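You operate a simulated robot arm through the tools that you are given. There is no shell and no other tool. Be economical: measure what you need, move in short steps, check, and stop when the job is done.

The job below is to be done with a simulated two-armed robot. You get a single attempt, and the scene is never put back.

JOB
Oil the chain till it shines wet.
Fine: red switch off first, guard open, orange knob to OPEN, back to SHUT once the chain is wet, guard shut; leave the switch off. Where these are worked on the way, their far stop is far enough and under half their travel is too little: orange knob, yellow guard.

The check looks at the end state, three seconds after you hand in, the way a careful person would. Anything else that was tipped, shoved, dropped, spilled or broken makes it a failure.

ROBOT AND FRAMES
Two 7-joint arms with two-finger parallel grippers on one trunk, on a base that drives. Base frame: it is fixed to the floor where the robot stands at the start and does not move with it; the origin is under the middle of the robot, x ahead of it, y to its left, z up. Readings come in cm, degrees, newtons and seconds.
The left shoulder is at the start at [5, 18.7, 113.5], the right one opposite. With the tool pointing down near the work surface each hand reaches from about 10 to 52 cm from the robot's upright axis, wherever it stands, measured 20 degrees to its own side. Places, roughly: adapter [125, -275, 50]; black button [70, -10, 100]; black switch [70, -10, 120]; blue button [80, -40, 130]; blue switch [70, -20, 120]; chain [130, -120, 60]; green button [70, -20, 100]; grey dial [80, -40, 120]; oil jar [150, -350, 100]; orange knob [50, 40, 90]; red button [80, -40, 100]; red switch [60, 0, 120]; spacer [175, -350, 100]; spindle cap [150, -200, 100]; tension knob [60, 10, 80]; tray [150, -325, 50]. Payload 3.43 kg a hand.
The TCP of each hand is the grasp point between the finger pads, 3 cm short of the fingertips. In the tool frame z runs along the fingers and y along their closing line. The gripper opens to 9.4 cm. The fingers are 2.8 cm wide and 1 cm thick; the gripper's body (5 by 9.6 cm) begins 5.5 cm behind the TCP.
Orientation is that of the tool frame in the base frame, as [roll, pitch, yaw] about the fixed x, y, z axes, in that order (R = Rz(yaw) Ry(pitch) Rx(roll)). With the fingers straight down and closing along the base's y, the tool's x points along the base's -x, its y along +y and its z along -z.

CONTROLS
- The arms move only by the tool apply_moves. It takes "left_increments", "right_increments" or both (then of equal length, played together; a hand with none holds still); each is a list that holds one entry, the list of rows, each a list of 7 numbers: the opening in per cent of the stroke, from 0 (shut) to 100 (fully open), then the shift along the tool's x, y, z in cm, then the turn, a rotation vector about the tool's x, y, z in degrees. In form: [[[fingers, dx, dy, dz, ax, ay, az], ...]]. A call has 1 to 8 rows; each row is the pose to reach, as a shift and turn from the pose commanded when the call began, along the tool's axes at that moment. Rows are played at 5 a second. More than 5 cm and 8.6 degrees between two rows, or a gripper value outside its range, and nothing of the call is played. Where a pose cannot be reached the arm comes as near as it can. A force on the tool above 80 N (or 10 N above the force at the start of the call, whichever is more), or a blocked arm, ends the call early, and 0.2 s more pass. Each finger travels about 15.3 cm/s and halts on what it meets, pressing with about 38 N; the grip force reading is that of the motor and also rises with nothing between the fingers. The clock runs only during rows and for 0.2 s after the last one: add rows that repeat a pose to give the fingers time. The reply holds the time, the measured pose of the TCP, the force on the tool along the base axes, the opening and the grip force, in the units named above and with some noise, with the torque about the TCP (base axes, N m) and any sound that the robot's microphone picked up, and new pictures: "pictures" is both (left out), scene, wrist or none (wrist: the cameras of the hands that moved).
- Cameras (640 x 400 px; columns grow to the right, rows downward): "scene" is now at [13.22, 5.37, 130.06]; the picture's right is [0.58, -0.82, 0.00], its down [-0.44, -0.31, -0.84] and it looks along [0.69, 0.49, -0.54] (base axes); focal length 214 px, centre (320, 200). "left" rides on the left gripper at [7.6, -1.4, -10.3] in its tool frame; the picture's right is [0.18, 0.98, 0.00], its down [-0.75, 0.14, -0.64] and it looks along [-0.63, 0.12, 0.77] (tool axes); focal length 243 px, centre (320, 200). "right" rides on the right gripper at [7.6, 1.4, -10.2] in its tool frame; the picture's right is [-0.18, 0.98, 0.00], its down [-0.75, -0.14, -0.64] and it looks along [-0.63, -0.12, 0.77] (tool axes); focal length 243 px, centre (320, 200). There is no depth. A picture from a camera that has moved, and an enlarged one, comes with that camera's place and axes in the base frame and with its lens.
- move_column(by): slides the trunk up (or, below 0, down) by that many cm; the arms and the scene camera ride with it, the base frame stays. It gives what a move gives, with no picture.
- base_move(legs): drives the robot by 1 to 6 legs, each [ahead, left, turn to the left] in cm, cm and degrees, along the robot's own axes; the way and the turn of a leg run together, so that a leg with both is an arc; at most 150 cm and 180 degrees a leg. The arms and the cameras ride along, it lands a little off, and it stops where it bumps. It gives what a move gives, and a new picture of the scene camera.
- head_to(pan, tilt): turns the head with the scene camera to pan (to the left, within 80 degrees either way) and tilt (down, from -29 to 69), counted from straight ahead of the robot. It gives what a move gives, and a new picture of the scene camera.
- close_up(camera, box): a new picture of the part [left, top, right, bottom] of that camera's present view, enlarged. It takes no simulated time.
- finish_job(): hands the job in; it is judged then, once.

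Go step by step. Nothing tells you exact positions but the pictures and the camera data: compare them with the known pose of the tool, close in by small moves and look again before you grip or let go. The budget is 120 turns and 260 pictures, counting those below and the enlarged ones. Unless the task says otherwise, let go and move clear before handing in, and close with one line.

The tools are called by a JSON object that holds its "api" and its "payload". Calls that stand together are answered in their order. apply_moves: Moves the arms, as the interface text tells. Its arguments: {"type":"object","properties":{"left_increments":{"type":"array","items":{"type":"array","items":{"type":"array","items":{"type":"number"}}}},"right_increments":{"type":"array","items":{"type":"array","items":{"type":"array","items":{"type":"number"}}}},"pictures":{"type":"string","enum":["both","scene","wrist","none"]}},"required":[]} The other tools are called the same way: move_column (by) slides the trunk up or down; base_move (legs) drives the base; head_to (pan, tilt) turns the head that bears the scene camera; close_up (camera, box) takes an enlarged picture of a part of a camera's view; finish_job () hands the job in.

At the start:

```text
time_s: 0.0
left_eef_pos: [19.7, 27.89, 132.84]
left_orientation: [-179.9, 0.1, -180.0]
left_ft_force: [0.9, -0.2, 0.4]
left_moment: [0.03, 0.01, 0.02]
left_width: 9.41
left_grip_force: 0.1
right_eef_pos: [34.1, 0.22, 127.84]
right_orientation: [180.0, 0.0, -179.9]
right_ft_force: [0.7, 0.0, -0.4]
right_moment: [0.01, 0.02, -0.02]
right_width: 9.4
right_grip_force: 0.1
trunk travel left (down, up): [-35.0, 8.2]
robot x, y, heading: [-0.02, -0.01, -0.1]
head pan, tilt: [35.2, 32.5]
```

scene: 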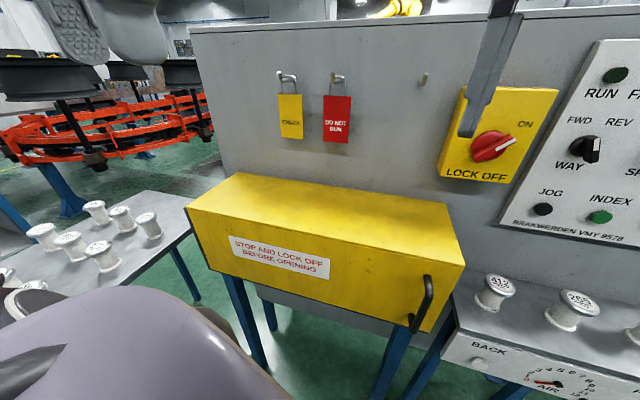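
right: 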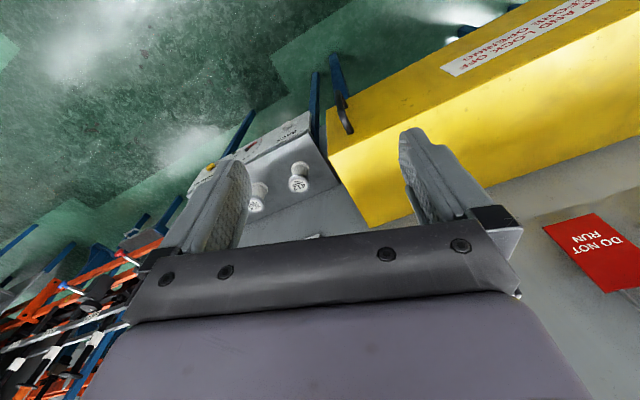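
left: 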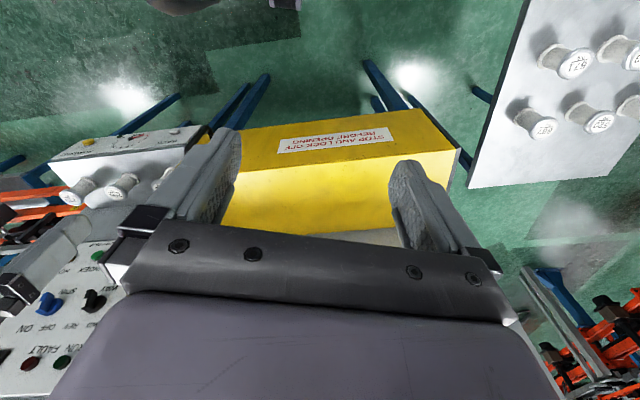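

I see the cabinet with the red rotary switch (pointing toward ON), the yellow guard with a black handle at its right end, and shelves. I'll enlarge the switch and look over the scene with the head.

{"api": "close_up", "payload": {"camera": "scene", "box": [420, 70, 580, 190]}}

{"api": "close_up", "payload": {"camera": "scene", "box": [180, 160, 480, 350]}}

{"api": "head_to", "payload": {"pan": 0, "tilt": 25}}

```text
3.33 times, centred on (500, 130) of scene
camera zoom: at [13.22, 5.37, 130.06], right [0.58, -0.82, 0.0], down [-0.44, -0.31, -0.84], along [0.69, 0.49, -0.54], focal length 715 px, centre (-280, 433)
```

zoom: 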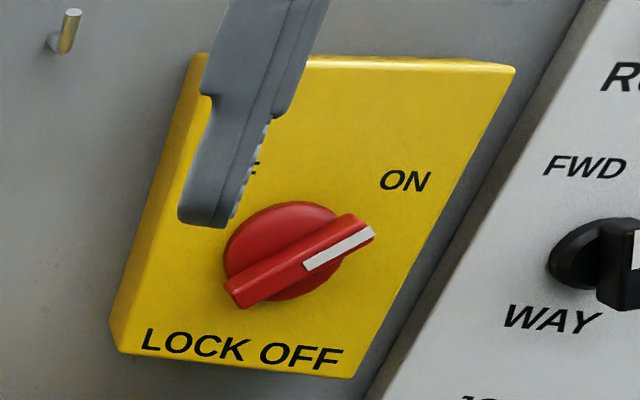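

```text
2.11 times, centred on (330, 255) of scene
camera zoom: at [13.22, 5.37, 130.06], right [0.58, -0.82, 0.0], down [-0.44, -0.31, -0.84], along [0.69, 0.49, -0.54], focal length 452 px, centre (299, 84)
```

zoom: 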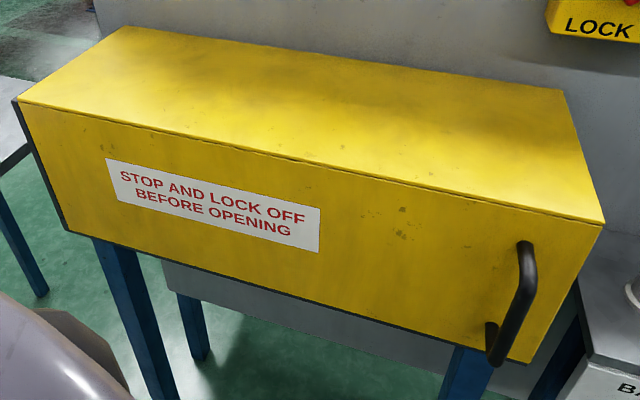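

```text
time_s: 1.0
left_eef_pos: [19.7, 27.88, 132.85]
left_orientation: [-179.9, 0.1, 179.9]
left_ft_force: [0.3, -0.1, -0.2]
left_moment: [0.01, 0.04, -0.02]
left_width: 9.43
left_grip_force: 0.1
right_eef_pos: [34.17, 0.27, 128.08]
right_orientation: [179.9, 0.0, 180.0]
right_ft_force: [0.1, -0.3, -1.1]
right_moment: [0.03, 0.03, -0.03]
right_width: 9.4
right_grip_force: 0.1
trunk travel left (down, up): [-35.0, 8.2]
robot x, y, heading: [-0.08, 0.07, 0.0]
head pan, tilt: [0.0, 25.0]
camera scene: at [15.13, 0.23, 131.25], right [0.0, -1.0, 0.0], down [-0.42, 0.0, -0.91], along [0.91, 0.0, -0.42], focal length 214 px, centre (320, 200)
```

scene: 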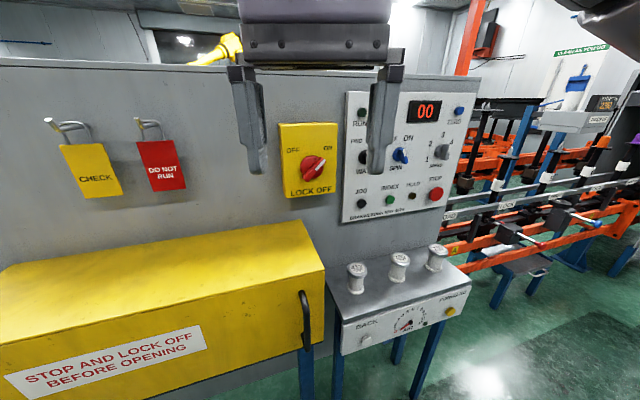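

The switch centre works out at about [60.5, 1.8, 118], with its bar pointing up-right to ON, so OFF is a quarter turn counter-clockwise. I'll look around to find the chain and the orange knob before moving.

{"api": "close_up", "payload": {"camera": "scene", "box": [270, 110, 350, 210]}}

{"api": "head_to", "payload": {"pan": -45, "tilt": 20}}

{"api": "head_to", "payload": {"pan": 45, "tilt": 45}}

```text
4.00 times, centred on (310, 160) of scene
camera zoom: at [15.13, 0.23, 131.25], right [0.0, -1.0, 0.0], down [-0.42, 0.0, -0.91], along [0.91, 0.0, -0.42], focal length 858 px, centre (360, 360)
```

zoom: 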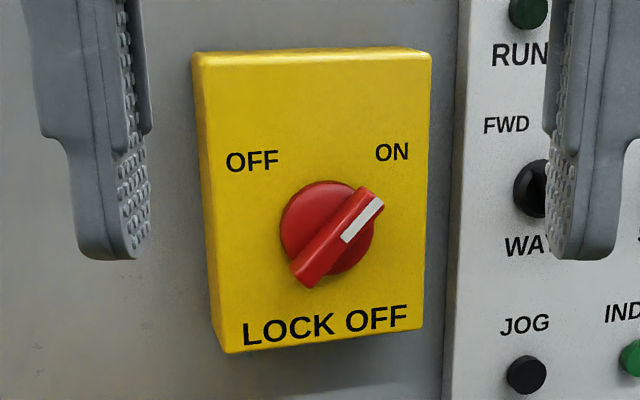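

```text
time_s: 2.1
left_eef_pos: [19.54, 27.95, 132.82]
left_orientation: [-180.0, 0.1, 180.0]
left_ft_force: [-0.4, 0.3, -0.5]
left_moment: [0.0, -0.01, 0.0]
left_width: 9.41
left_grip_force: 0.0
right_eef_pos: [34.09, 0.46, 127.91]
right_orientation: [180.0, 0.0, 179.9]
right_ft_force: [-0.9, -0.9, 0.0]
right_moment: [-0.01, 0.03, 0.01]
right_width: 9.42
right_grip_force: 0.1
trunk travel left (down, up): [-35.0, 8.2]
robot x, y, heading: [-0.01, 0.12, -0.1]
head pan, tilt: [-45.0, 20.0]
camera scene: at [12.51, -6.36, 132.06], right [-0.71, -0.71, 0.0], down [-0.24, 0.24, -0.94], along [0.67, -0.66, -0.34], focal length 214 px, centre (320, 200)
```

scene: 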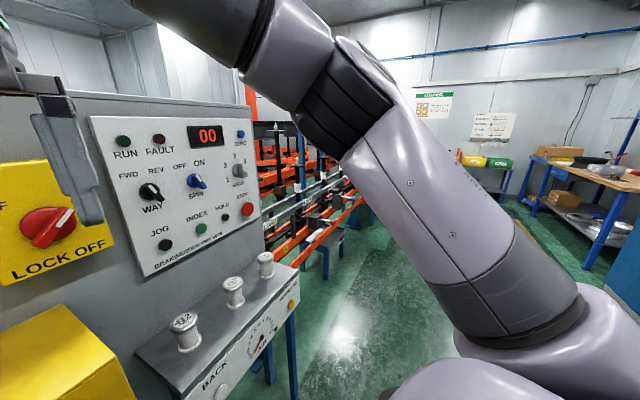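

```text
time_s: 3.8
left_eef_pos: [19.6, 27.94, 132.9]
left_orientation: [-179.8, 0.2, -179.9]
left_ft_force: [0.0, -0.1, -0.8]
left_moment: [-0.01, -0.02, 0.0]
left_width: 9.4
left_grip_force: 0.1
right_eef_pos: [34.15, 0.34, 127.96]
right_orientation: [-180.0, -0.1, 180.0]
right_ft_force: [1.3, 0.2, 0.0]
right_moment: [-0.01, 0.0, -0.02]
right_width: 9.4
right_grip_force: 0.1
trunk travel left (down, up): [-35.0, 8.2]
robot x, y, heading: [0.22, -0.21, -0.3]
head pan, tilt: [45.0, 45.0]
camera scene: at [11.67, 5.97, 128.19], right [0.71, -0.71, 0.0], down [-0.5, -0.5, -0.71], along [0.5, 0.5, -0.71], focal length 214 px, centre (320, 200)
```

scene: 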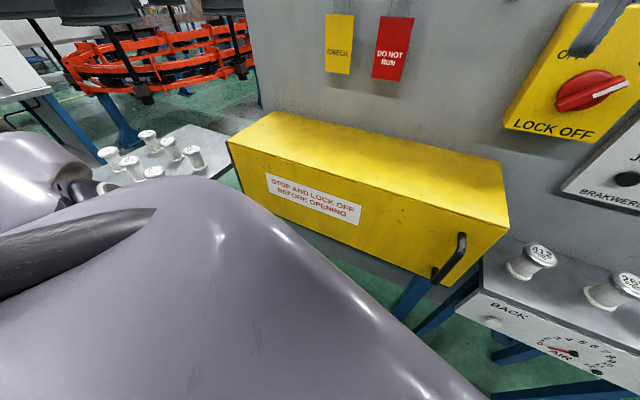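

The chain and orange knob aren't visible yet and must be behind the guard. First the switch: I'll swing the right gripper to point forward, in front of the switch.

{"api": "apply_moves", "payload": {"right_increments": [[[60, -1, 0, 1, 0, -8, 0], [60, -2, 0, 2, 0, -16, 0], [60, -3.5, 0.4, 3, 0, -24, 0], [60, -5, 0.7, 4, 0, -32, 0], [60, -6.5, 1, 5, 0, -40, 0], [60, -8, 1.2, 6, 0, -48, 0], [60, -9, 1.3, 7, 0, -56, 0], [60, -10, 1.4, 8, 0, -64, 0]]], "pictures": "none"}}

{"api": "head_to", "payload": {"pan": 10, "tilt": 30}}

```text
time_s: 5.6
left_eef_pos: [19.64, 27.95, 132.74]
left_orientation: [-179.9, 0.1, 180.0]
left_ft_force: [0.0, -0.4, -0.1]
left_moment: [-0.02, 0.0, 0.0]
left_width: 9.38
left_grip_force: 0.1
right_eef_pos: [44.22, 1.85, 119.85]
right_orientation: [179.8, 64.1, -180.0]
right_ft_force: [0.4, 0.1, 0.0]
right_moment: [-0.01, 0.0, -0.01]
right_width: 5.66
right_grip_force: 0.1
trunk travel left (down, up): [-35.0, 8.2]
robot x, y, heading: [-0.16, -0.21, -0.3]
head pan, tilt: [45.0, 45.0]
```

```text
time_s: 6.6
left_eef_pos: [19.61, 27.96, 132.79]
left_orientation: [-179.9, 0.1, 179.9]
left_ft_force: [0.3, -0.1, 0.9]
left_moment: [0.02, 0.01, -0.02]
left_width: 9.39
left_grip_force: 0.1
right_eef_pos: [44.11, 1.84, 119.98]
right_orientation: [-180.0, 63.9, -179.9]
right_ft_force: [0.9, 0.5, -0.8]
right_moment: [-0.02, -0.01, 0.02]
right_width: 5.62
right_grip_force: 0.0
trunk travel left (down, up): [-35.0, 8.2]
robot x, y, heading: [0.1, 0.0, 0.1]
head pan, tilt: [10.0, 30.0]
camera scene: at [14.82, 1.8, 130.45], right [0.17, -0.98, 0.0], down [-0.49, -0.09, -0.87], along [0.85, 0.15, -0.5], focal length 214 px, centre (320, 200)
```

scene: 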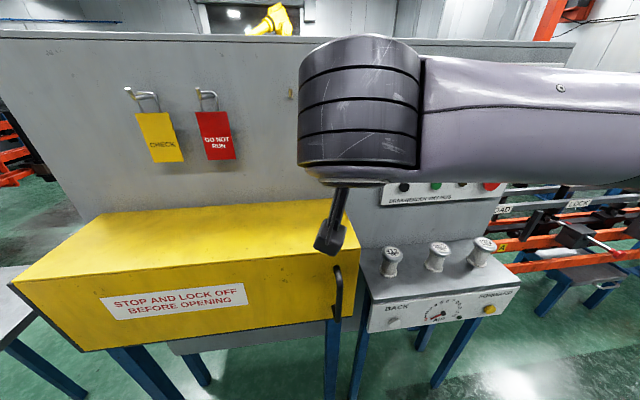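

The arm moved well and the gripper is at 64° pitch. I'll finish levelling it, aiming at x≈48, and look through the wrist camera.

{"api": "apply_moves", "payload": {"right_increments": [[[60, 0, 0, 1.4, 0, -8, 0], [60, 0, 0, 2.8, 0, -16, 0], [60, 0, 0, 4.0, 0, -24, 0], [60, 0, 0, 4.4, 0, -26, 0], [60, 0, 0, 4.4, 0, -26, 0]]], "pictures": "wrist"}}

```text
time_s: 7.8
left_eef_pos: [19.68, 27.86, 132.84]
left_orientation: [-179.8, 0.1, -180.0]
left_ft_force: [0.7, -0.4, -0.4]
left_moment: [-0.04, 0.01, -0.02]
left_width: 9.38
left_grip_force: 0.1
right_eef_pos: [48.05, 1.75, 118.14]
right_orientation: [8.3, 90.0, 8.2]
right_ft_force: [0.5, 0.5, -0.8]
right_moment: [0.02, 0.0, -0.01]
right_width: 5.67
right_grip_force: 0.0
trunk travel left (down, up): [-35.0, 8.2]
robot x, y, heading: [-0.05, -0.02, 0.1]
head pan, tilt: [10.0, 30.0]
camera right: at [37.69, 3.01, 110.39], right [0.0, 0.98, 0.18], down [-0.64, -0.14, 0.75], along [0.77, -0.12, 0.63], focal length 243 px, centre (320, 200)
```

right: 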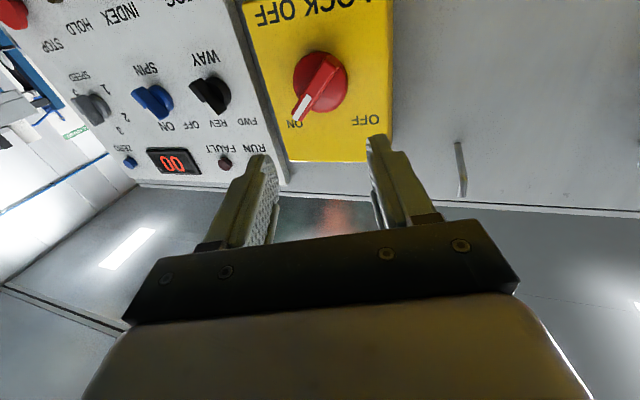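

The switch centre refines to about [63, 1.85, 117], bar at 45°. I'll roll the gripper 45° to straddle the bar and lower it slightly, then look again.

{"api": "apply_moves", "payload": {"right_increments": [[[60, 0.3, 0, 0, 0, 0, 8], [60, 0.6, 0, 0, 0, 0, 16], [60, 0.9, 0, 0.5, 0, 0, 24], [60, 1.0, 0, 1, 0, 0, 32], [60, 1.1, 0, 1.5, 0, 0, 40], [60, 1.1, 0, 2, 0, 0, 45], [60, 1.1, 0, 2, 0, 0, 45]]], "pictures": "both"}}

```text
time_s: 9.4
left_eef_pos: [19.68, 28.0, 132.83]
left_orientation: [-179.9, 0.1, 180.0]
left_ft_force: [0.6, 1.3, 0.3]
left_moment: [-0.04, -0.02, -0.01]
left_width: 9.41
left_grip_force: 0.1
right_eef_pos: [50.07, 1.8, 117.1]
right_orientation: [90.1, 44.9, 89.9]
right_ft_force: [0.4, -0.8, -0.3]
right_moment: [-0.08, -0.01, 0.03]
right_width: 5.62
right_grip_force: 0.1
trunk travel left (down, up): [-35.0, 8.2]
robot x, y, heading: [0.08, -0.19, -0.2]
head pan, tilt: [10.0, 30.0]
camera scene: at [14.83, 1.79, 130.45], right [0.17, -0.98, 0.0], down [-0.49, -0.09, -0.87], along [0.85, 0.15, -0.5], focal length 214 px, centre (320, 200)
camera right: at [39.68, 8.01, 112.52], right [0.0, 0.56, 0.83], down [-0.64, -0.63, 0.43], along [0.77, -0.53, 0.36], focal length 243 px, centre (320, 200)
```

scene: 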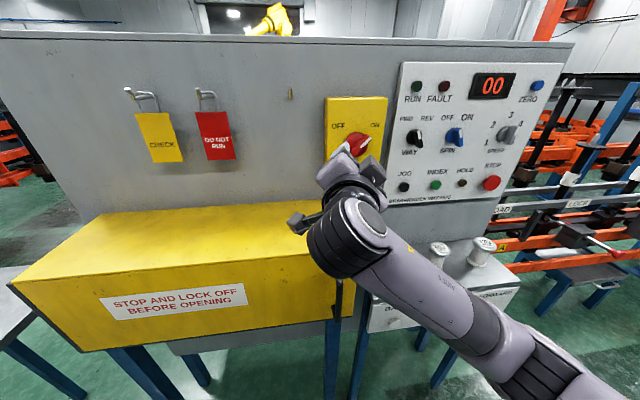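
right: 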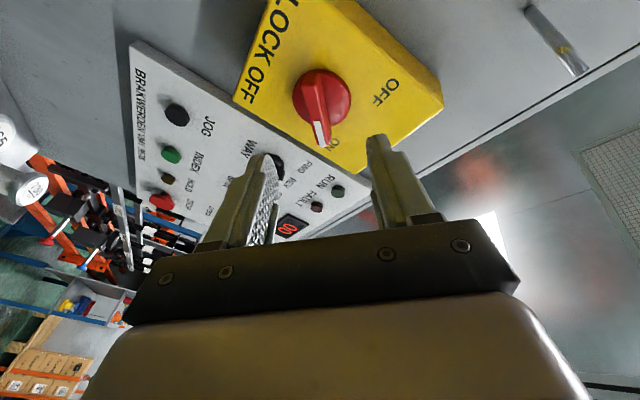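

The bar lines up with the gripper's centre plane. I'll advance 7 cm and check again.

{"api": "apply_moves", "payload": {"right_increments": [[[60, 0, 0, 2, 0, 0, 0], [60, 0, 0, 4, 0, 0, 0], [60, 0, 0, 6, 0, 0, 0], [60, 0, 0, 7, 0, 0, 0], [60, 0, 0, 7, 0, 0, 0]]], "pictures": "wrist"}}

{"api": "close_up", "payload": {"camera": "scene", "box": [290, 80, 410, 220]}}

```text
time_s: 10.6
left_eef_pos: [19.64, 27.95, 132.9]
left_orientation: [-179.9, 0.1, -180.0]
left_ft_force: [-0.8, 0.0, 0.0]
left_moment: [0.02, 0.01, 0.02]
left_width: 9.41
left_grip_force: 0.1
right_eef_pos: [56.99, 1.59, 116.84]
right_orientation: [90.1, 45.1, 90.1]
right_ft_force: [-0.9, -0.3, -0.3]
right_moment: [-0.01, 0.0, -0.03]
right_width: 5.63
right_grip_force: 0.1
trunk travel left (down, up): [-35.0, 8.2]
robot x, y, heading: [-0.31, 0.53, 0.0]
head pan, tilt: [10.0, 30.0]
camera right: at [46.7, 7.87, 112.51], right [0.0, 0.56, 0.83], down [-0.64, -0.63, 0.43], along [0.77, -0.53, 0.36], focal length 243 px, centre (320, 200)
```

right: 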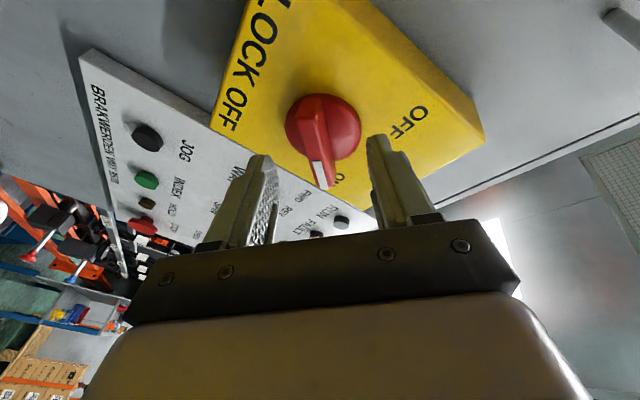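

```text
2.86 times, centred on (350, 150) of scene
camera zoom: at [14.83, 1.79, 130.45], right [0.17, -0.98, 0.0], down [-0.49, -0.09, -0.87], along [0.85, 0.15, -0.5], focal length 613 px, centre (234, 343)
```

zoom: 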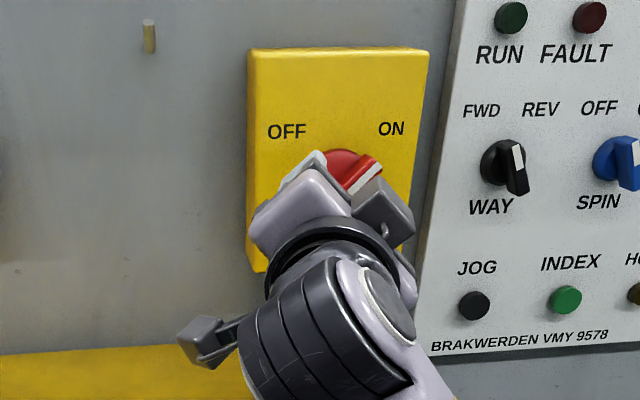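

The knob base seems to be at x≈65.5. I'll advance another 4 cm so the tips flank the bar.

{"api": "apply_moves", "payload": {"right_increments": [[[60, 0, 0, 1.5, 0, 0, 0], [60, 0, 0, 3, 0, 0, 0], [60, 0, 0, 4, 0, 0, 0], [60, 0, 0, 4, 0, 0, 0]]], "pictures": "wrist"}}

```text
time_s: 11.6
left_eef_pos: [18.36, 28.1, 133.05]
left_orientation: [-179.9, 0.8, 179.9]
left_ft_force: [0.5, -0.2, 0.2]
left_moment: [0.0, -0.01, 0.02]
left_width: 9.37
left_grip_force: 0.0
right_eef_pos: [60.07, 1.68, 117.19]
right_orientation: [88.7, 46.0, 89.2]
right_ft_force: [-74.5, 2.1, -11.6]
right_moment: [-0.5, -0.94, 2.78]
right_width: 5.34
right_grip_force: 0.1
trunk travel left (down, up): [-35.0, 8.2]
robot x, y, heading: [0.07, -0.2, -0.1]
head pan, tilt: [10.0, 30.0]
camera right: at [49.76, 7.82, 112.55], right [-0.02, 0.58, 0.81], down [-0.65, -0.63, 0.43], along [0.76, -0.52, 0.38], focal length 243 px, centre (320, 200)
```

right: 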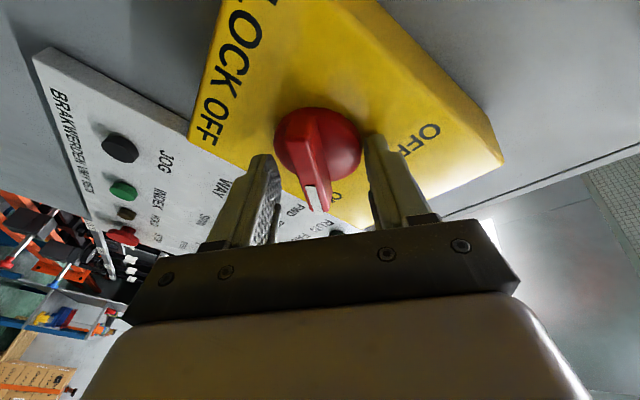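

The tips met the knob's disc at x≈63. I'll back off 1.3 cm and close on the bar.

{"api": "apply_moves", "payload": {"right_increments": [[[60, 0, 0, -1.3, 0, 0, 0], [40, 0, 0, -1.3, 0, 0, 0], [20, 0, 0, -1.3, 0, 0, 0], [5, 0, 0, -1.3, 0, 0, 0], [5, 0, 0, -1.3, 0, 0, 0]]], "pictures": "wrist"}}

```text
time_s: 11.9
left_eef_pos: [18.74, 27.81, 133.06]
left_orientation: [-180.0, 0.5, -180.0]
left_ft_force: [-0.6, -0.5, 0.4]
left_moment: [0.07, -0.03, 0.0]
left_width: 9.4
left_grip_force: 0.0
right_eef_pos: [60.11, 1.68, 117.41]
right_orientation: [88.5, 46.8, 89.7]
right_ft_force: [-46.3, 4.3, -13.3]
right_moment: [-0.57, -0.4, 1.89]
right_width: 5.37
right_grip_force: 0.2
trunk travel left (down, up): [-35.0, 8.2]
robot x, y, heading: [-0.22, 0.07, 0.2]
head pan, tilt: [10.0, 30.0]
stopped in row 1 (right hand): the force on the tool passed its limit at 97 N (the readings are from after the stop); the commanded pose is now the measured one
camera right: at [49.73, 7.62, 112.54], right [-0.02, 0.59, 0.81], down [-0.64, -0.63, 0.44], along [0.77, -0.51, 0.39], focal length 243 px, centre (320, 200)
```

right: 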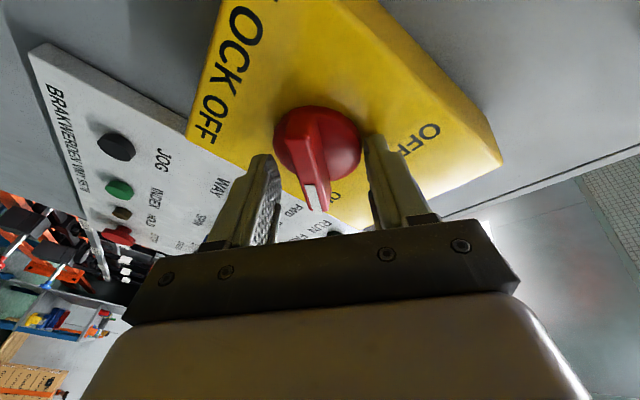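

Still pressing; the commanded pose has been reset to the measured one. I'll back off about 0.8 cm from here and fix the small tilt.

{"api": "apply_moves", "payload": {"right_increments": [[[60, 0, 0, -0.5, 0, 0, 0], [60, 0, 0, -1.0, 0, 0, -1], [60, 0, 0, -1.0, 0, 0, -1]]], "pictures": "wrist"}}

```text
time_s: 12.7
left_eef_pos: [19.36, 28.1, 132.98]
left_orientation: [-179.8, 0.3, -180.0]
left_ft_force: [0.3, -0.7, -0.1]
left_moment: [0.01, 0.01, -0.03]
left_width: 9.41
left_grip_force: 0.1
right_eef_pos: [60.23, 0.02, 118.0]
right_orientation: [86.5, 48.7, 85.9]
right_ft_force: [-6.3, 12.4, 14.3]
right_moment: [0.34, -0.52, 0.68]
right_width: 6.68
right_grip_force: 9.6
trunk travel left (down, up): [-35.0, 8.2]
robot x, y, heading: [0.26, 0.35, -0.1]
head pan, tilt: [10.0, 30.0]
camera right: at [50.33, 6.2, 112.83], right [-0.02, 0.62, 0.79], down [-0.68, -0.59, 0.45], along [0.74, -0.52, 0.43], focal length 243 px, centre (320, 200)
```

right: 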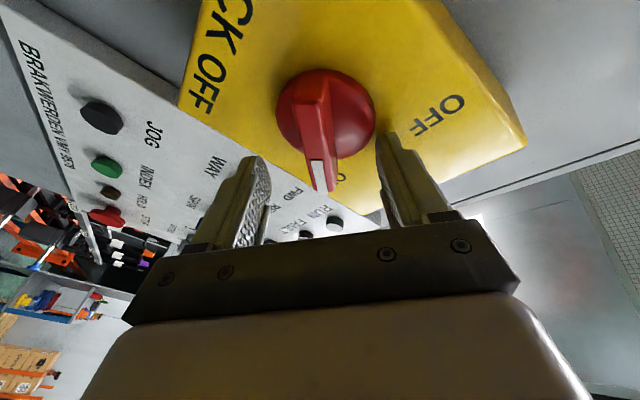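

The base seems to have been pushed back and is swaying forward again, spreading the fingers around the disc. I'll retreat 3 cm and let it settle.

{"api": "apply_moves", "payload": {"right_increments": [[[75, 0, 0, -1, 0, 0, 0], [75, 0, 0, -2.5, 0, 0, 0], [75, 0, 0, -3.5, 0, 0, 0], [75, 0, 0, -3.5, 0, 0, 0], [75, 0, 0, -3.5, 0, 0, 0], [75, 0, 0, -3.5, 0, 0, 0]]], "pictures": "wrist"}}

```text
time_s: 13.6
left_eef_pos: [19.31, 28.15, 132.81]
left_orientation: [-179.8, 0.2, -179.9]
left_ft_force: [-0.8, -0.1, -0.1]
left_moment: [-0.02, 0.0, -0.01]
left_width: 9.39
left_grip_force: 0.1
right_eef_pos: [58.52, -3.12, 117.24]
right_orientation: [83.6, 52.9, 80.1]
right_ft_force: [-2.6, 11.6, 5.8]
right_moment: [0.04, -0.14, 0.58]
right_width: 7.73
right_grip_force: 6.6
trunk travel left (down, up): [-35.0, 8.2]
robot x, y, heading: [0.01, 0.29, 0.3]
head pan, tilt: [10.0, 30.0]
stopped in row 4 (right hand): the arm was blocked; the commanded pose is now the measured one
camera right: at [48.99, 3.22, 111.32], right [0.01, 0.68, 0.74], down [-0.72, -0.51, 0.47], along [0.69, -0.53, 0.48], focal length 243 px, centre (320, 200)
```

right: 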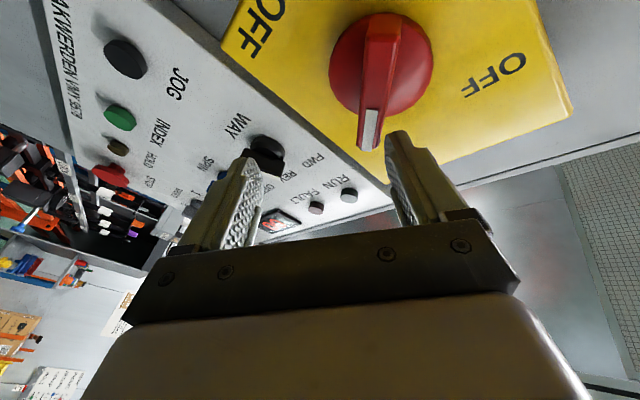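

The hand has been drawn to the right. I'll look at the scene to see what the arm is touching.

{"api": "close_up", "payload": {"camera": "scene", "box": [260, 60, 580, 260]}}

{"api": "close_up", "payload": {"camera": "right", "box": [180, 0, 500, 240]}}

```text
2.00 times, centred on (420, 160) of scene
camera zoom: at [14.66, 2.01, 130.45], right [0.18, -0.98, 0.0], down [-0.49, -0.09, -0.87], along [0.85, 0.15, -0.5], focal length 429 px, centre (120, 280)
```

zoom: 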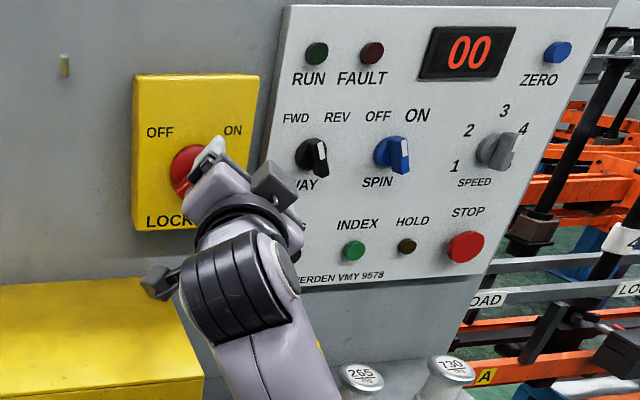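

```text
1.67 times, centred on (340, 120) of right
camera zoom: at [48.99, 3.22, 111.32], right [0.01, 0.68, 0.74], down [-0.72, -0.51, 0.47], along [0.69, -0.53, 0.48], focal length 404 px, centre (287, 333)
```

zoom: 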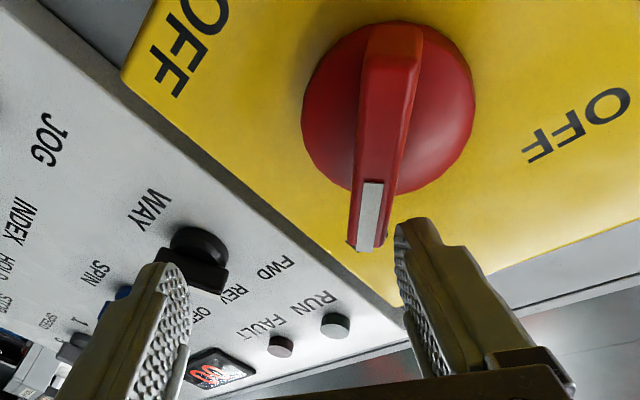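

The forearm hides the spool shelf, so I'll turn the head to look at the arm and what it might be touching.

{"api": "head_to", "payload": {"pan": -30, "tilt": 45}}

```text
time_s: 14.7
left_eef_pos: [19.4, 28.27, 132.68]
left_orientation: [-179.8, 0.2, -179.9]
left_ft_force: [0.7, 0.0, 0.5]
left_moment: [0.0, -0.02, 0.0]
left_width: 9.42
left_grip_force: 0.0
right_eef_pos: [58.49, -3.04, 117.26]
right_orientation: [83.8, 52.9, 79.9]
right_ft_force: [-6.1, 15.0, 7.8]
right_moment: [0.03, -0.31, 0.78]
right_width: 8.0
right_grip_force: 7.2
trunk travel left (down, up): [-35.0, 8.2]
robot x, y, heading: [0.08, -0.0, 0.2]
head pan, tilt: [-30.0, 45.0]
camera scene: at [12.74, -3.57, 128.23], right [-0.5, -0.87, 0.0], down [-0.61, 0.35, -0.71], along [0.61, -0.35, -0.7], focal length 214 px, centre (320, 200)
```

scene: 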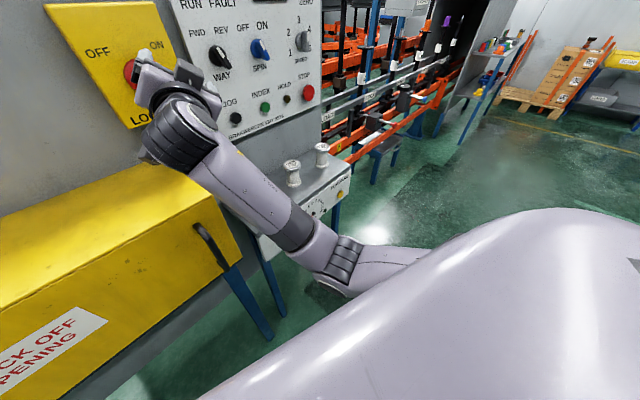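

{"api": "close_up", "payload": {"camera": "scene", "box": [120, 40, 360, 310]}}

```text
1.48 times, centred on (240, 175) of scene
camera zoom: at [12.74, -3.57, 128.23], right [-0.5, -0.87, 0.0], down [-0.61, 0.35, -0.71], along [0.61, -0.35, -0.7], focal length 318 px, centre (438, 237)
```

zoom: 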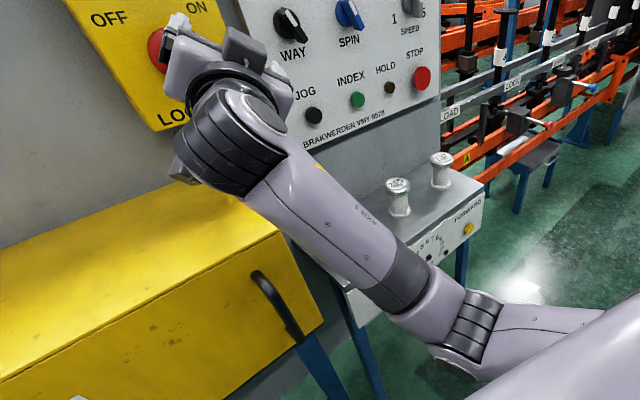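

The forearm looks clear of the shelf, so it seems the upper finger is leaning on the bar. I'll open fully, shift along tool +y and back off to free it.

{"api": "apply_moves", "payload": {"right_increments": [[[85, 0, 0.7, -0.3, 0, 0, 0], [85, 0, 1.4, -0.6, 0, 0, 0], [85, 0, 2, -1, 0, 0, 0], [85, 0, 2, -1, 0, 0, 0]]], "pictures": "wrist"}}

```text
time_s: 15.7
left_eef_pos: [19.18, 28.56, 132.79]
left_orientation: [-179.7, 0.3, -179.8]
left_ft_force: [-0.3, -0.7, -0.2]
left_moment: [-0.02, 0.01, 0.01]
left_width: 9.39
left_grip_force: 0.2
right_eef_pos: [58.67, -4.14, 117.58]
right_orientation: [80.0, 56.9, 73.8]
right_ft_force: [-12.5, 32.4, 16.4]
right_moment: [0.12, -0.74, 1.68]
right_width: 9.41
right_grip_force: 12.4
trunk travel left (down, up): [-35.0, 8.2]
robot x, y, heading: [0.45, 0.03, 0.0]
head pan, tilt: [-30.0, 45.0]
camera right: at [49.77, 2.17, 111.0], right [0.04, 0.73, 0.68], down [-0.76, -0.43, 0.5], along [0.65, -0.53, 0.54], focal length 243 px, centre (320, 200)
```

right: 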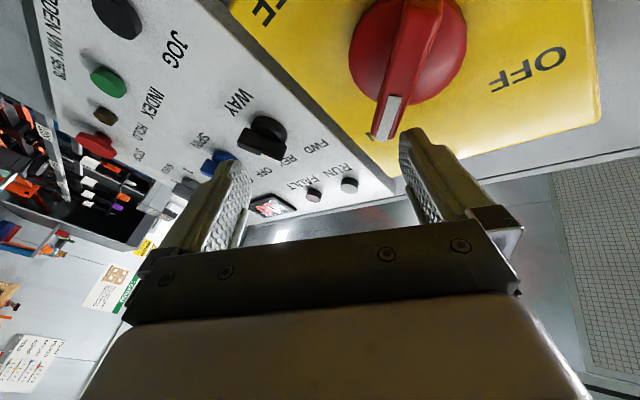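

{"api": "close_up", "payload": {"camera": "scene", "box": [120, 40, 360, 310]}}

```text
1.48 times, centred on (240, 175) of scene
camera zoom: at [12.57, -3.3, 128.26], right [-0.5, -0.87, 0.0], down [-0.61, 0.35, -0.71], along [0.62, -0.36, -0.7], focal length 318 px, centre (438, 237)
```

zoom: 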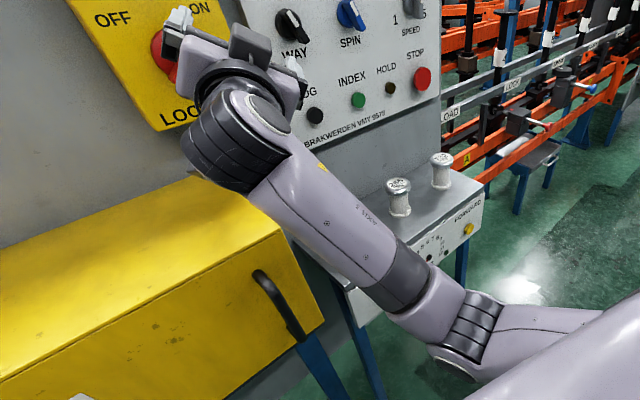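

The black wrist joint sits right at the guard's top right edge, and that is probably what is shoving the hand sideways. Raising the trunk should lift it clear and slide the finger off the bar.

{"api": "move_column", "payload": {"by": 3}}

{"api": "close_up", "payload": {"camera": "scene", "box": [120, 40, 360, 310]}}

{"api": "close_up", "payload": {"camera": "right", "box": [0, 0, 640, 400]}}

```text
time_s: 16.4
left_eef_pos: [19.6, 27.93, 135.86]
left_orientation: [180.0, 0.1, -179.9]
left_ft_force: [0.4, -0.3, 0.1]
left_moment: [0.01, 0.0, -0.04]
left_width: 9.4
left_grip_force: 0.0
right_eef_pos: [59.41, -5.49, 119.92]
right_orientation: [82.5, 56.7, 74.6]
right_ft_force: [-0.1, -0.4, -0.3]
right_moment: [-0.02, -0.03, 0.01]
right_width: 7.97
right_grip_force: 0.0
trunk travel left (down, up): [-38.0, 5.2]
robot x, y, heading: [-0.26, -0.07, 0.2]
head pan, tilt: [-30.0, 45.0]
```

```text
1.48 times, centred on (240, 175) of scene
camera zoom: at [12.96, -3.86, 131.18], right [-0.5, -0.87, 0.0], down [-0.61, 0.35, -0.71], along [0.61, -0.35, -0.71], focal length 318 px, centre (438, 237)
```

zoom: 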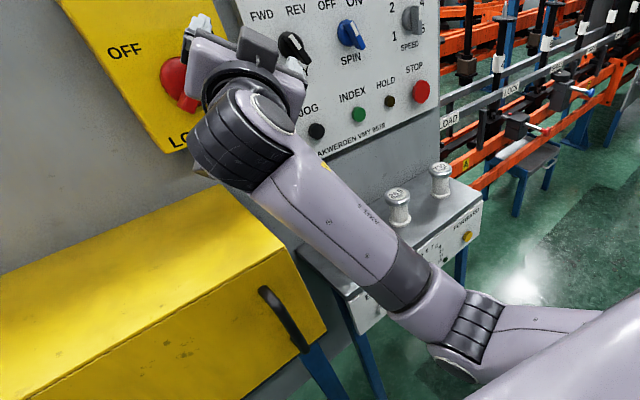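

```text
1.00 times, centred on (320, 200) of right (not enlarged: the box is as wide or as high as the picture)
camera zoom: at [50.38, 1.16, 113.53], right [0.07, 0.72, 0.69], down [-0.76, -0.41, 0.51], along [0.65, -0.56, 0.52], focal length 243 px, centre (320, 200)
```

zoom: 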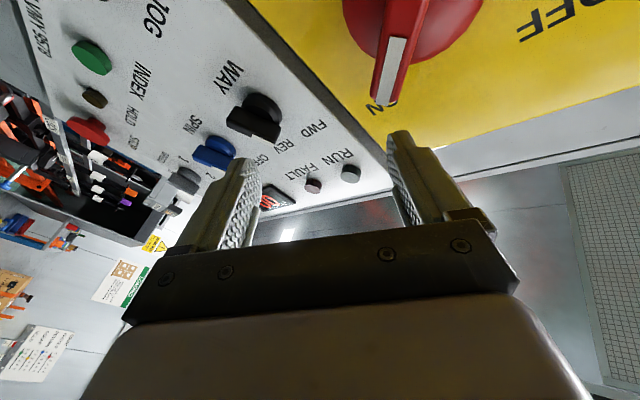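

The arm is now free, with zero force. I'll retreat along the tool axis and unroll the hand.

{"api": "apply_moves", "payload": {"right_increments": [[[80, 0, 0, -3, 0, 0, 0], [80, 0, 0, -6, 0, 0, 0], [60, 0, 0, -8, 0, 0, -8], [40, 0, 0, -8, 0, 0, -16], [20, 0, 0, -8, 0, 0, -24], [0, 0, 0, -8, 0, 0, -32], [0, 0, 0, -8, 0, 0, -32]]], "pictures": "wrist"}}

{"api": "head_to", "payload": {"pan": 10, "tilt": 30}}

```text
time_s: 16.9
left_eef_pos: [19.59, 28.04, 135.94]
left_orientation: [-180.0, 0.1, -179.9]
left_ft_force: [0.1, 0.1, -0.1]
left_moment: [0.01, 0.03, 0.03]
left_width: 9.4
left_grip_force: 0.2
right_eef_pos: [57.04, -6.61, 119.76]
right_orientation: [79.0, 58.7, 69.8]
right_ft_force: [0.4, -0.3, -0.2]
right_moment: [-0.01, 0.01, 0.01]
right_width: 7.51
right_grip_force: 0.0
trunk travel left (down, up): [-38.0, 5.2]
robot x, y, heading: [-0.07, 0.15, 0.3]
head pan, tilt: [-30.0, 45.0]
stopped in row 2 (right hand): the arm was blocked; the commanded pose is now the measured one
camera right: at [48.45, -0.06, 112.88], right [0.08, 0.75, 0.66], down [-0.78, -0.37, 0.51], along [0.62, -0.55, 0.55], focal length 243 px, centre (320, 200)
```

right: 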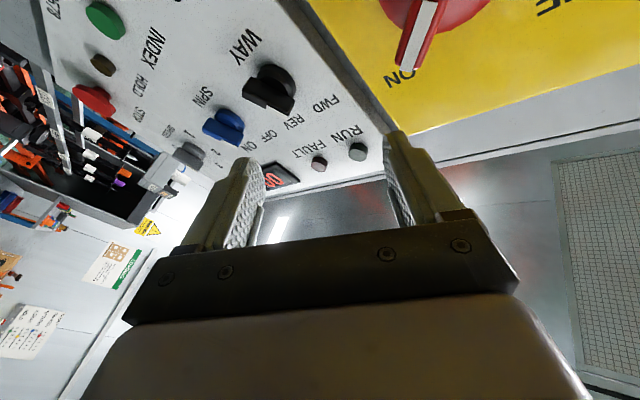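

```text
time_s: 17.9
left_eef_pos: [19.52, 28.08, 136.02]
left_orientation: [-179.9, 0.1, -179.9]
left_ft_force: [-0.2, 0.7, -0.1]
left_moment: [0.0, -0.01, 0.0]
left_width: 9.42
left_grip_force: 0.1
right_eef_pos: [56.98, -6.7, 119.65]
right_orientation: [79.1, 58.7, 69.5]
right_ft_force: [0.1, 0.7, 0.0]
right_moment: [0.0, -0.01, 0.01]
right_width: 7.53
right_grip_force: 0.0
trunk travel left (down, up): [-38.0, 5.2]
robot x, y, heading: [-0.07, 0.3, 0.1]
head pan, tilt: [10.0, 30.0]
camera scene: at [14.77, 1.83, 133.45], right [0.17, -0.98, 0.0], down [-0.49, -0.09, -0.87], along [0.85, 0.15, -0.5], focal length 214 px, centre (320, 200)
```

scene: 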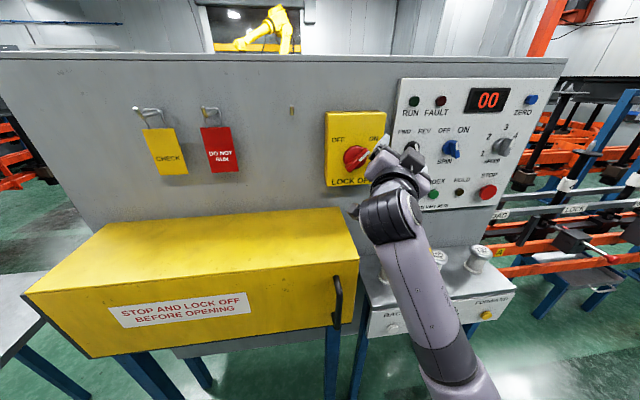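

Retreating is still blocked with no tool force, so it is a joint limit or the arm itself. I'll unroll the wrist in place, where the hand is clear of the knobs, and correct the yaw.

{"api": "apply_moves", "payload": {"right_increments": [[[70, 0, 0, -0.5, 0, 0, -6], [60, 0, 0, -0.5, 0, 0, -12], [40, 0, 0, -0.5, 0, 0, -18], [20, 0, 0, -0.5, 0, 0, -24], [10, 0, 0, -0.5, 0, 0, -30], [0, 0, 0, -0.5, 0, 0, -30]]], "pictures": "scene"}}

```text
time_s: 19.4
left_eef_pos: [19.61, 27.96, 135.9]
left_orientation: [-179.9, 0.1, -179.9]
left_ft_force: [0.1, -0.6, -0.3]
left_moment: [0.0, -0.01, 0.03]
left_width: 9.4
left_grip_force: 0.0
right_eef_pos: [57.2, -8.41, 119.86]
right_orientation: [-8.7, 83.1, -21.7]
right_ft_force: [0.0, -0.5, -0.2]
right_moment: [-0.01, 0.01, 0.0]
right_width: 0.02
right_grip_force: 33.1
trunk travel left (down, up): [-38.0, 5.2]
robot x, y, heading: [0.37, 0.11, 0.3]
head pan, tilt: [10.0, 30.0]
camera scene: at [14.77, 1.84, 133.45], right [0.18, -0.98, 0.0], down [-0.49, -0.09, -0.87], along [0.85, 0.15, -0.5], focal length 214 px, centre (320, 200)
```

scene: 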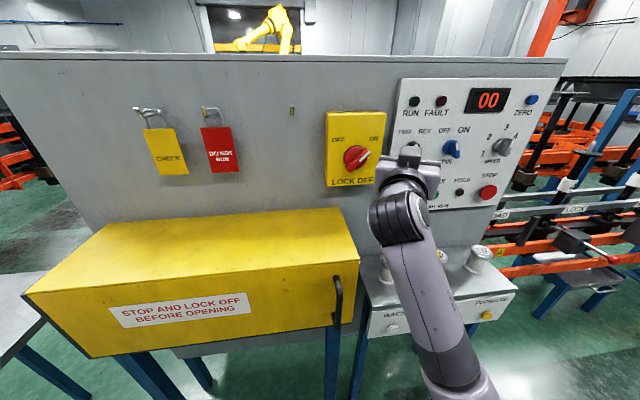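

Now unrolled but yawed about 13° right and tipped 7° up. I'll straighten it while moving back and left.

{"api": "apply_moves", "payload": {"right_increments": [[[0, -0.1, 0.8, -0.7, -3, 2, 0], [0, -0.2, 1.7, -1.4, -7, 4, 0], [0, -0.3, 2.6, -2.1, -10, 5, 0], [0, -0.4, 3.4, -2.8, -13, 7, 0], [0, -0.4, 3.4, -2.8, -13, 7, 0]]], "pictures": "wrist"}}

```text
time_s: 20.4
left_eef_pos: [19.54, 28.04, 135.91]
left_orientation: [-180.0, 0.1, -179.9]
left_ft_force: [0.1, 0.1, -0.4]
left_moment: [0.01, 0.02, 0.01]
left_width: 9.39
left_grip_force: 0.0
right_eef_pos: [56.51, -7.48, 118.34]
right_orientation: [-91.3, 83.9, -95.2]
right_ft_force: [0.2, 0.6, 0.3]
right_moment: [0.01, -0.02, 0.04]
right_width: 0.0
right_grip_force: 32.8
trunk travel left (down, up): [-38.0, 5.2]
robot x, y, heading: [0.02, 0.15, 0.2]
head pan, tilt: [10.0, 30.0]
stopped in row 5 (right hand): the arm was blocked; the commanded pose is now the measured one
camera right: at [46.24, -6.31, 110.49], right [0.07, 0.99, 0.08], down [-0.64, -0.02, 0.77], along [0.76, -0.1, 0.64], focal length 243 px, centre (320, 200)
```

right: 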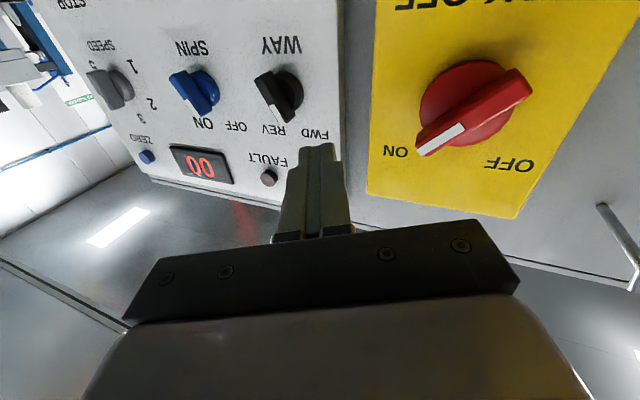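

The hand refuses to go left; the elbow has sagged inward to a limit. I'll fold the hand back toward the starting pose (back, up, pitching down) to restore the elbow.

{"api": "apply_moves", "payload": {"right_increments": [[[0, -1.5, 0, -1, 0, 8, 0], [0, -3, 0, -2.5, 0, 16, 0], [0, -4.5, 0, -4, 0, 24, 0], [0, -6, 0, -6, 0, 32, 0], [0, -7, 0, -8, 0, 40, 0], [0, -8, 0, -10, 0, 48, 0], [0, -9, 0, -12, 0, 56, 0], [0, -9, 0, -14, 0, 64, 0]]], "pictures": "scene"}}

```text
time_s: 22.4
left_eef_pos: [19.63, 28.01, 135.85]
left_orientation: [-179.8, 0.1, -179.9]
left_ft_force: [-0.9, -0.1, -0.4]
left_moment: [-0.01, 0.02, 0.05]
left_width: 9.39
left_grip_force: 0.0
right_eef_pos: [57.86, -7.9, 130.84]
right_orientation: [-174.2, 26.8, 176.1]
right_ft_force: [0.0, -0.3, -0.5]
right_moment: [-0.03, 0.03, -0.01]
right_width: 0.02
right_grip_force: 33.4
right hand out of reach, approached as far as the arm can: row 4, 5, 6, 7, 8
trunk travel left (down, up): [-38.0, 5.2]
robot x, y, heading: [0.13, -0.07, 0.0]
head pan, tilt: [10.0, 30.0]
stopped in row 8 (right hand): the arm was blocked; the commanded pose is now the measured one
camera scene: at [14.87, 1.83, 133.43], right [0.18, -0.98, 0.0], down [-0.49, -0.09, -0.87], along [0.85, 0.15, -0.5], focal length 214 px, centre (320, 200)
```

scene: 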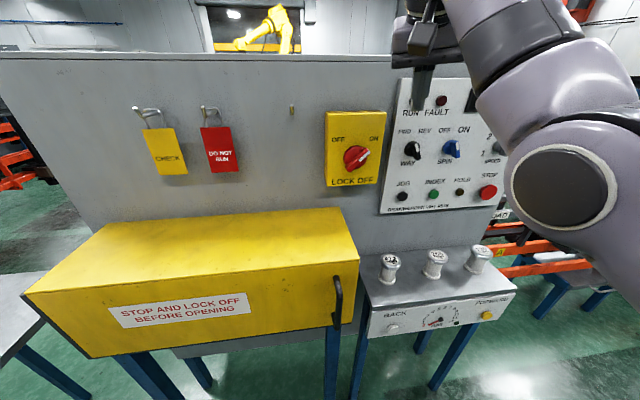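

The elbow is now up and all spools still stand. I'll bring the hand back toward the robot and left.

{"api": "apply_moves", "payload": {"right_increments": [[[0, 2.5, 0, -2, 0, 0, 0], [0, 5, 0.5, -4, 0, 0, 0], [0, 7.5, 1.5, -6, 0, 4, 0], [0, 10, 3, -7, 0, 10, 0], [0, 11.6, 4.5, -8, 0, 18, 0], [0, 11.6, 6, -8, 0, 26, 0], [0, 11.6, 6, -8, 0, 26, 0]]], "pictures": "scene"}}

```text
time_s: 24.2
left_eef_pos: [19.41, 27.96, 135.84]
left_orientation: [-179.9, 0.2, 180.0]
left_ft_force: [0.5, -1.1, -0.5]
left_moment: [0.01, -0.03, -0.02]
left_width: 9.38
left_grip_force: 0.0
right_eef_pos: [42.66, 0.97, 134.76]
right_orientation: [177.2, 2.5, 175.4]
right_ft_force: [-0.4, 0.3, 0.8]
right_moment: [-0.05, -0.03, -0.03]
right_width: 0.0
right_grip_force: 33.5
right hand out of reach, approached as far as the arm can: row 1, 2, 3, 4, 5, 6, 7
trunk travel left (down, up): [-38.0, 5.2]
robot x, y, heading: [0.02, -0.24, -0.2]
head pan, tilt: [10.0, 30.0]
stopped in row 7 (right hand): the arm was blocked; the commanded pose is now the measured one
camera scene: at [14.73, 1.82, 133.46], right [0.18, -0.98, 0.0], down [-0.49, -0.09, -0.87], along [0.85, 0.15, -0.5], focal length 214 px, centre (320, 200)
```

scene: 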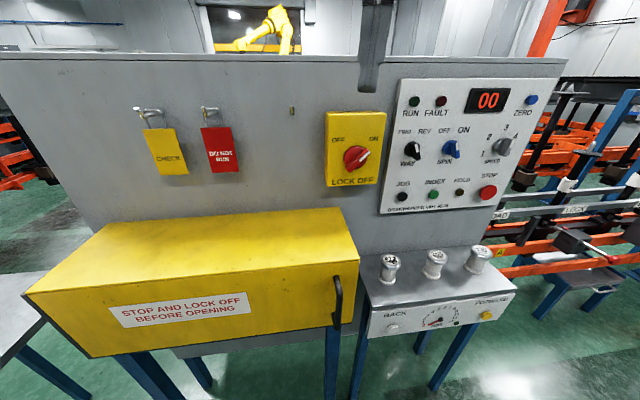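

The hand is free again and pointing down. I'll return to about the original start pose.

{"api": "apply_moves", "payload": {"right_increments": [[[0, 3, 0, 2, 0, 0, 0], [0, 6, 0, 4, 0, 0, 0], [0, 8, 0, 6, -3, -2, 0], [0, 8, 0, 6, -3, -2, 4], [0, 8, 0, 6, -3, -2, 4]]], "pictures": "scene"}}

{"api": "close_up", "payload": {"camera": "scene", "box": [310, 90, 410, 200]}}

```text
time_s: 25.4
left_eef_pos: [19.47, 27.97, 135.82]
left_orientation: [-179.8, 0.2, -179.9]
left_ft_force: [-0.5, -0.2, -0.8]
left_moment: [-0.02, -0.02, -0.03]
left_width: 9.41
left_grip_force: 0.1
right_eef_pos: [35.16, 1.81, 128.46]
right_orientation: [174.0, 4.3, 171.1]
right_ft_force: [0.3, -0.1, -0.4]
right_moment: [0.02, -0.02, -0.02]
right_width: 0.01
right_grip_force: 33.2
trunk travel left (down, up): [-38.0, 5.2]
robot x, y, heading: [-0.19, -0.02, 0.5]
head pan, tilt: [10.0, 30.0]
camera scene: at [14.79, 1.79, 133.45], right [0.17, -0.98, 0.0], down [-0.49, -0.09, -0.87], along [0.85, 0.15, -0.5], focal length 214 px, centre (320, 200)
```

scene: 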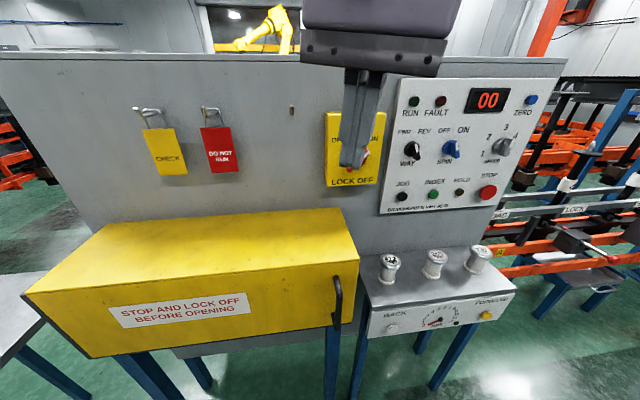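

```text
3.64 times, centred on (360, 145) of scene
camera zoom: at [14.79, 1.79, 133.45], right [0.17, -0.98, 0.0], down [-0.49, -0.09, -0.87], along [0.85, 0.15, -0.5], focal length 780 px, centre (174, 400)
```

zoom: 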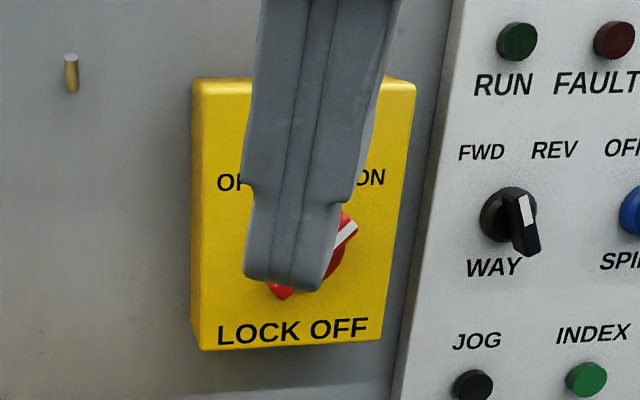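

The switch is unchanged (ON). I'll first square up the hand, then pitch to about 60° with the elbow kept high, so I can push the bar around with closed fingertips instead.

{"api": "apply_moves", "payload": {"right_increments": [[[0, 0, 0, 0, 3, 2, -4.5], [0, 0, 0, 0, 6, 4.3, -9], [0, 0, 0, 0, 6, 4.3, -9]]], "pictures": "none"}}

```text
time_s: 26.2
left_eef_pos: [19.6, 27.93, 135.91]
left_orientation: [-179.9, 0.1, -180.0]
left_ft_force: [1.0, 0.9, -0.1]
left_moment: [-0.01, 0.0, -0.01]
left_width: 9.4
left_grip_force: 0.1
right_eef_pos: [34.96, 1.89, 128.44]
right_orientation: [-179.6, 0.4, -179.5]
right_ft_force: [-0.1, 0.3, 0.5]
right_moment: [0.02, 0.0, 0.01]
right_width: 0.01
right_grip_force: 33.7
trunk travel left (down, up): [-38.0, 5.2]
robot x, y, heading: [0.13, 0.21, -0.3]
head pan, tilt: [10.0, 30.0]
```

Squared up. Now pitching up while moving to the right of the switch.

{"api": "apply_moves", "payload": {"right_increments": [[[0, -1, -0.5, 1, 0, -7.5, 0], [0, -2, -1, 2, 0, -15, 0], [0, -3.5, -1.5, 3, 0, -22.5, 0], [0, -5, -2, 4, 0, -30, 0], [0, -7, -2.5, 5, 0, -37.5, 0], [0, -9, -3.5, 6, 0, -45, 0], [0, -11, -4.5, 6, 0, -52.5, 0], [0, -13, -5.5, 6.5, 0, -60, 0]]], "pictures": "both"}}

```text
time_s: 28.0
left_eef_pos: [19.47, 27.9, 135.81]
left_orientation: [-180.0, 0.2, -179.7]
left_ft_force: [0.3, -0.7, 0.3]
left_moment: [0.07, -0.01, -0.01]
left_width: 9.4
left_grip_force: 0.1
right_eef_pos: [48.26, -3.55, 121.84]
right_orientation: [-179.1, 60.6, -178.6]
right_ft_force: [0.2, 0.1, -0.1]
right_moment: [-0.03, 0.04, -0.01]
right_width: 0.0
right_grip_force: 33.0
trunk travel left (down, up): [-38.0, 5.2]
robot x, y, heading: [0.18, 0.34, -0.1]
head pan, tilt: [10.0, 30.0]
camera scene: at [14.83, 1.78, 133.45], right [0.17, -0.98, 0.0], down [-0.49, -0.09, -0.87], along [0.85, 0.15, -0.5], focal length 214 px, centre (320, 200)
camera right: at [35.47, -2.48, 120.16], right [0.08, 0.98, 0.15], down [-0.19, -0.14, 0.97], along [0.98, -0.11, 0.17], focal length 243 px, centre (320, 200)
```

scene: 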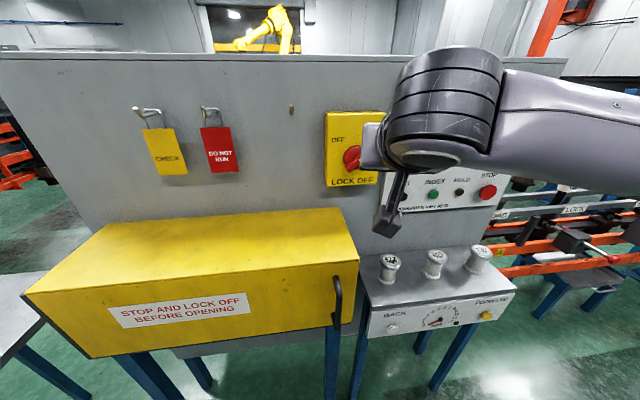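
right: 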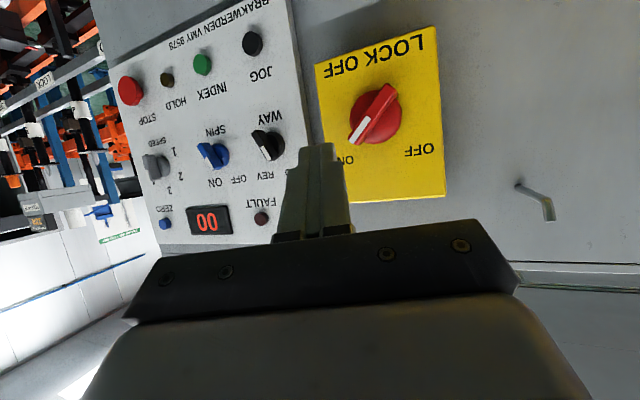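

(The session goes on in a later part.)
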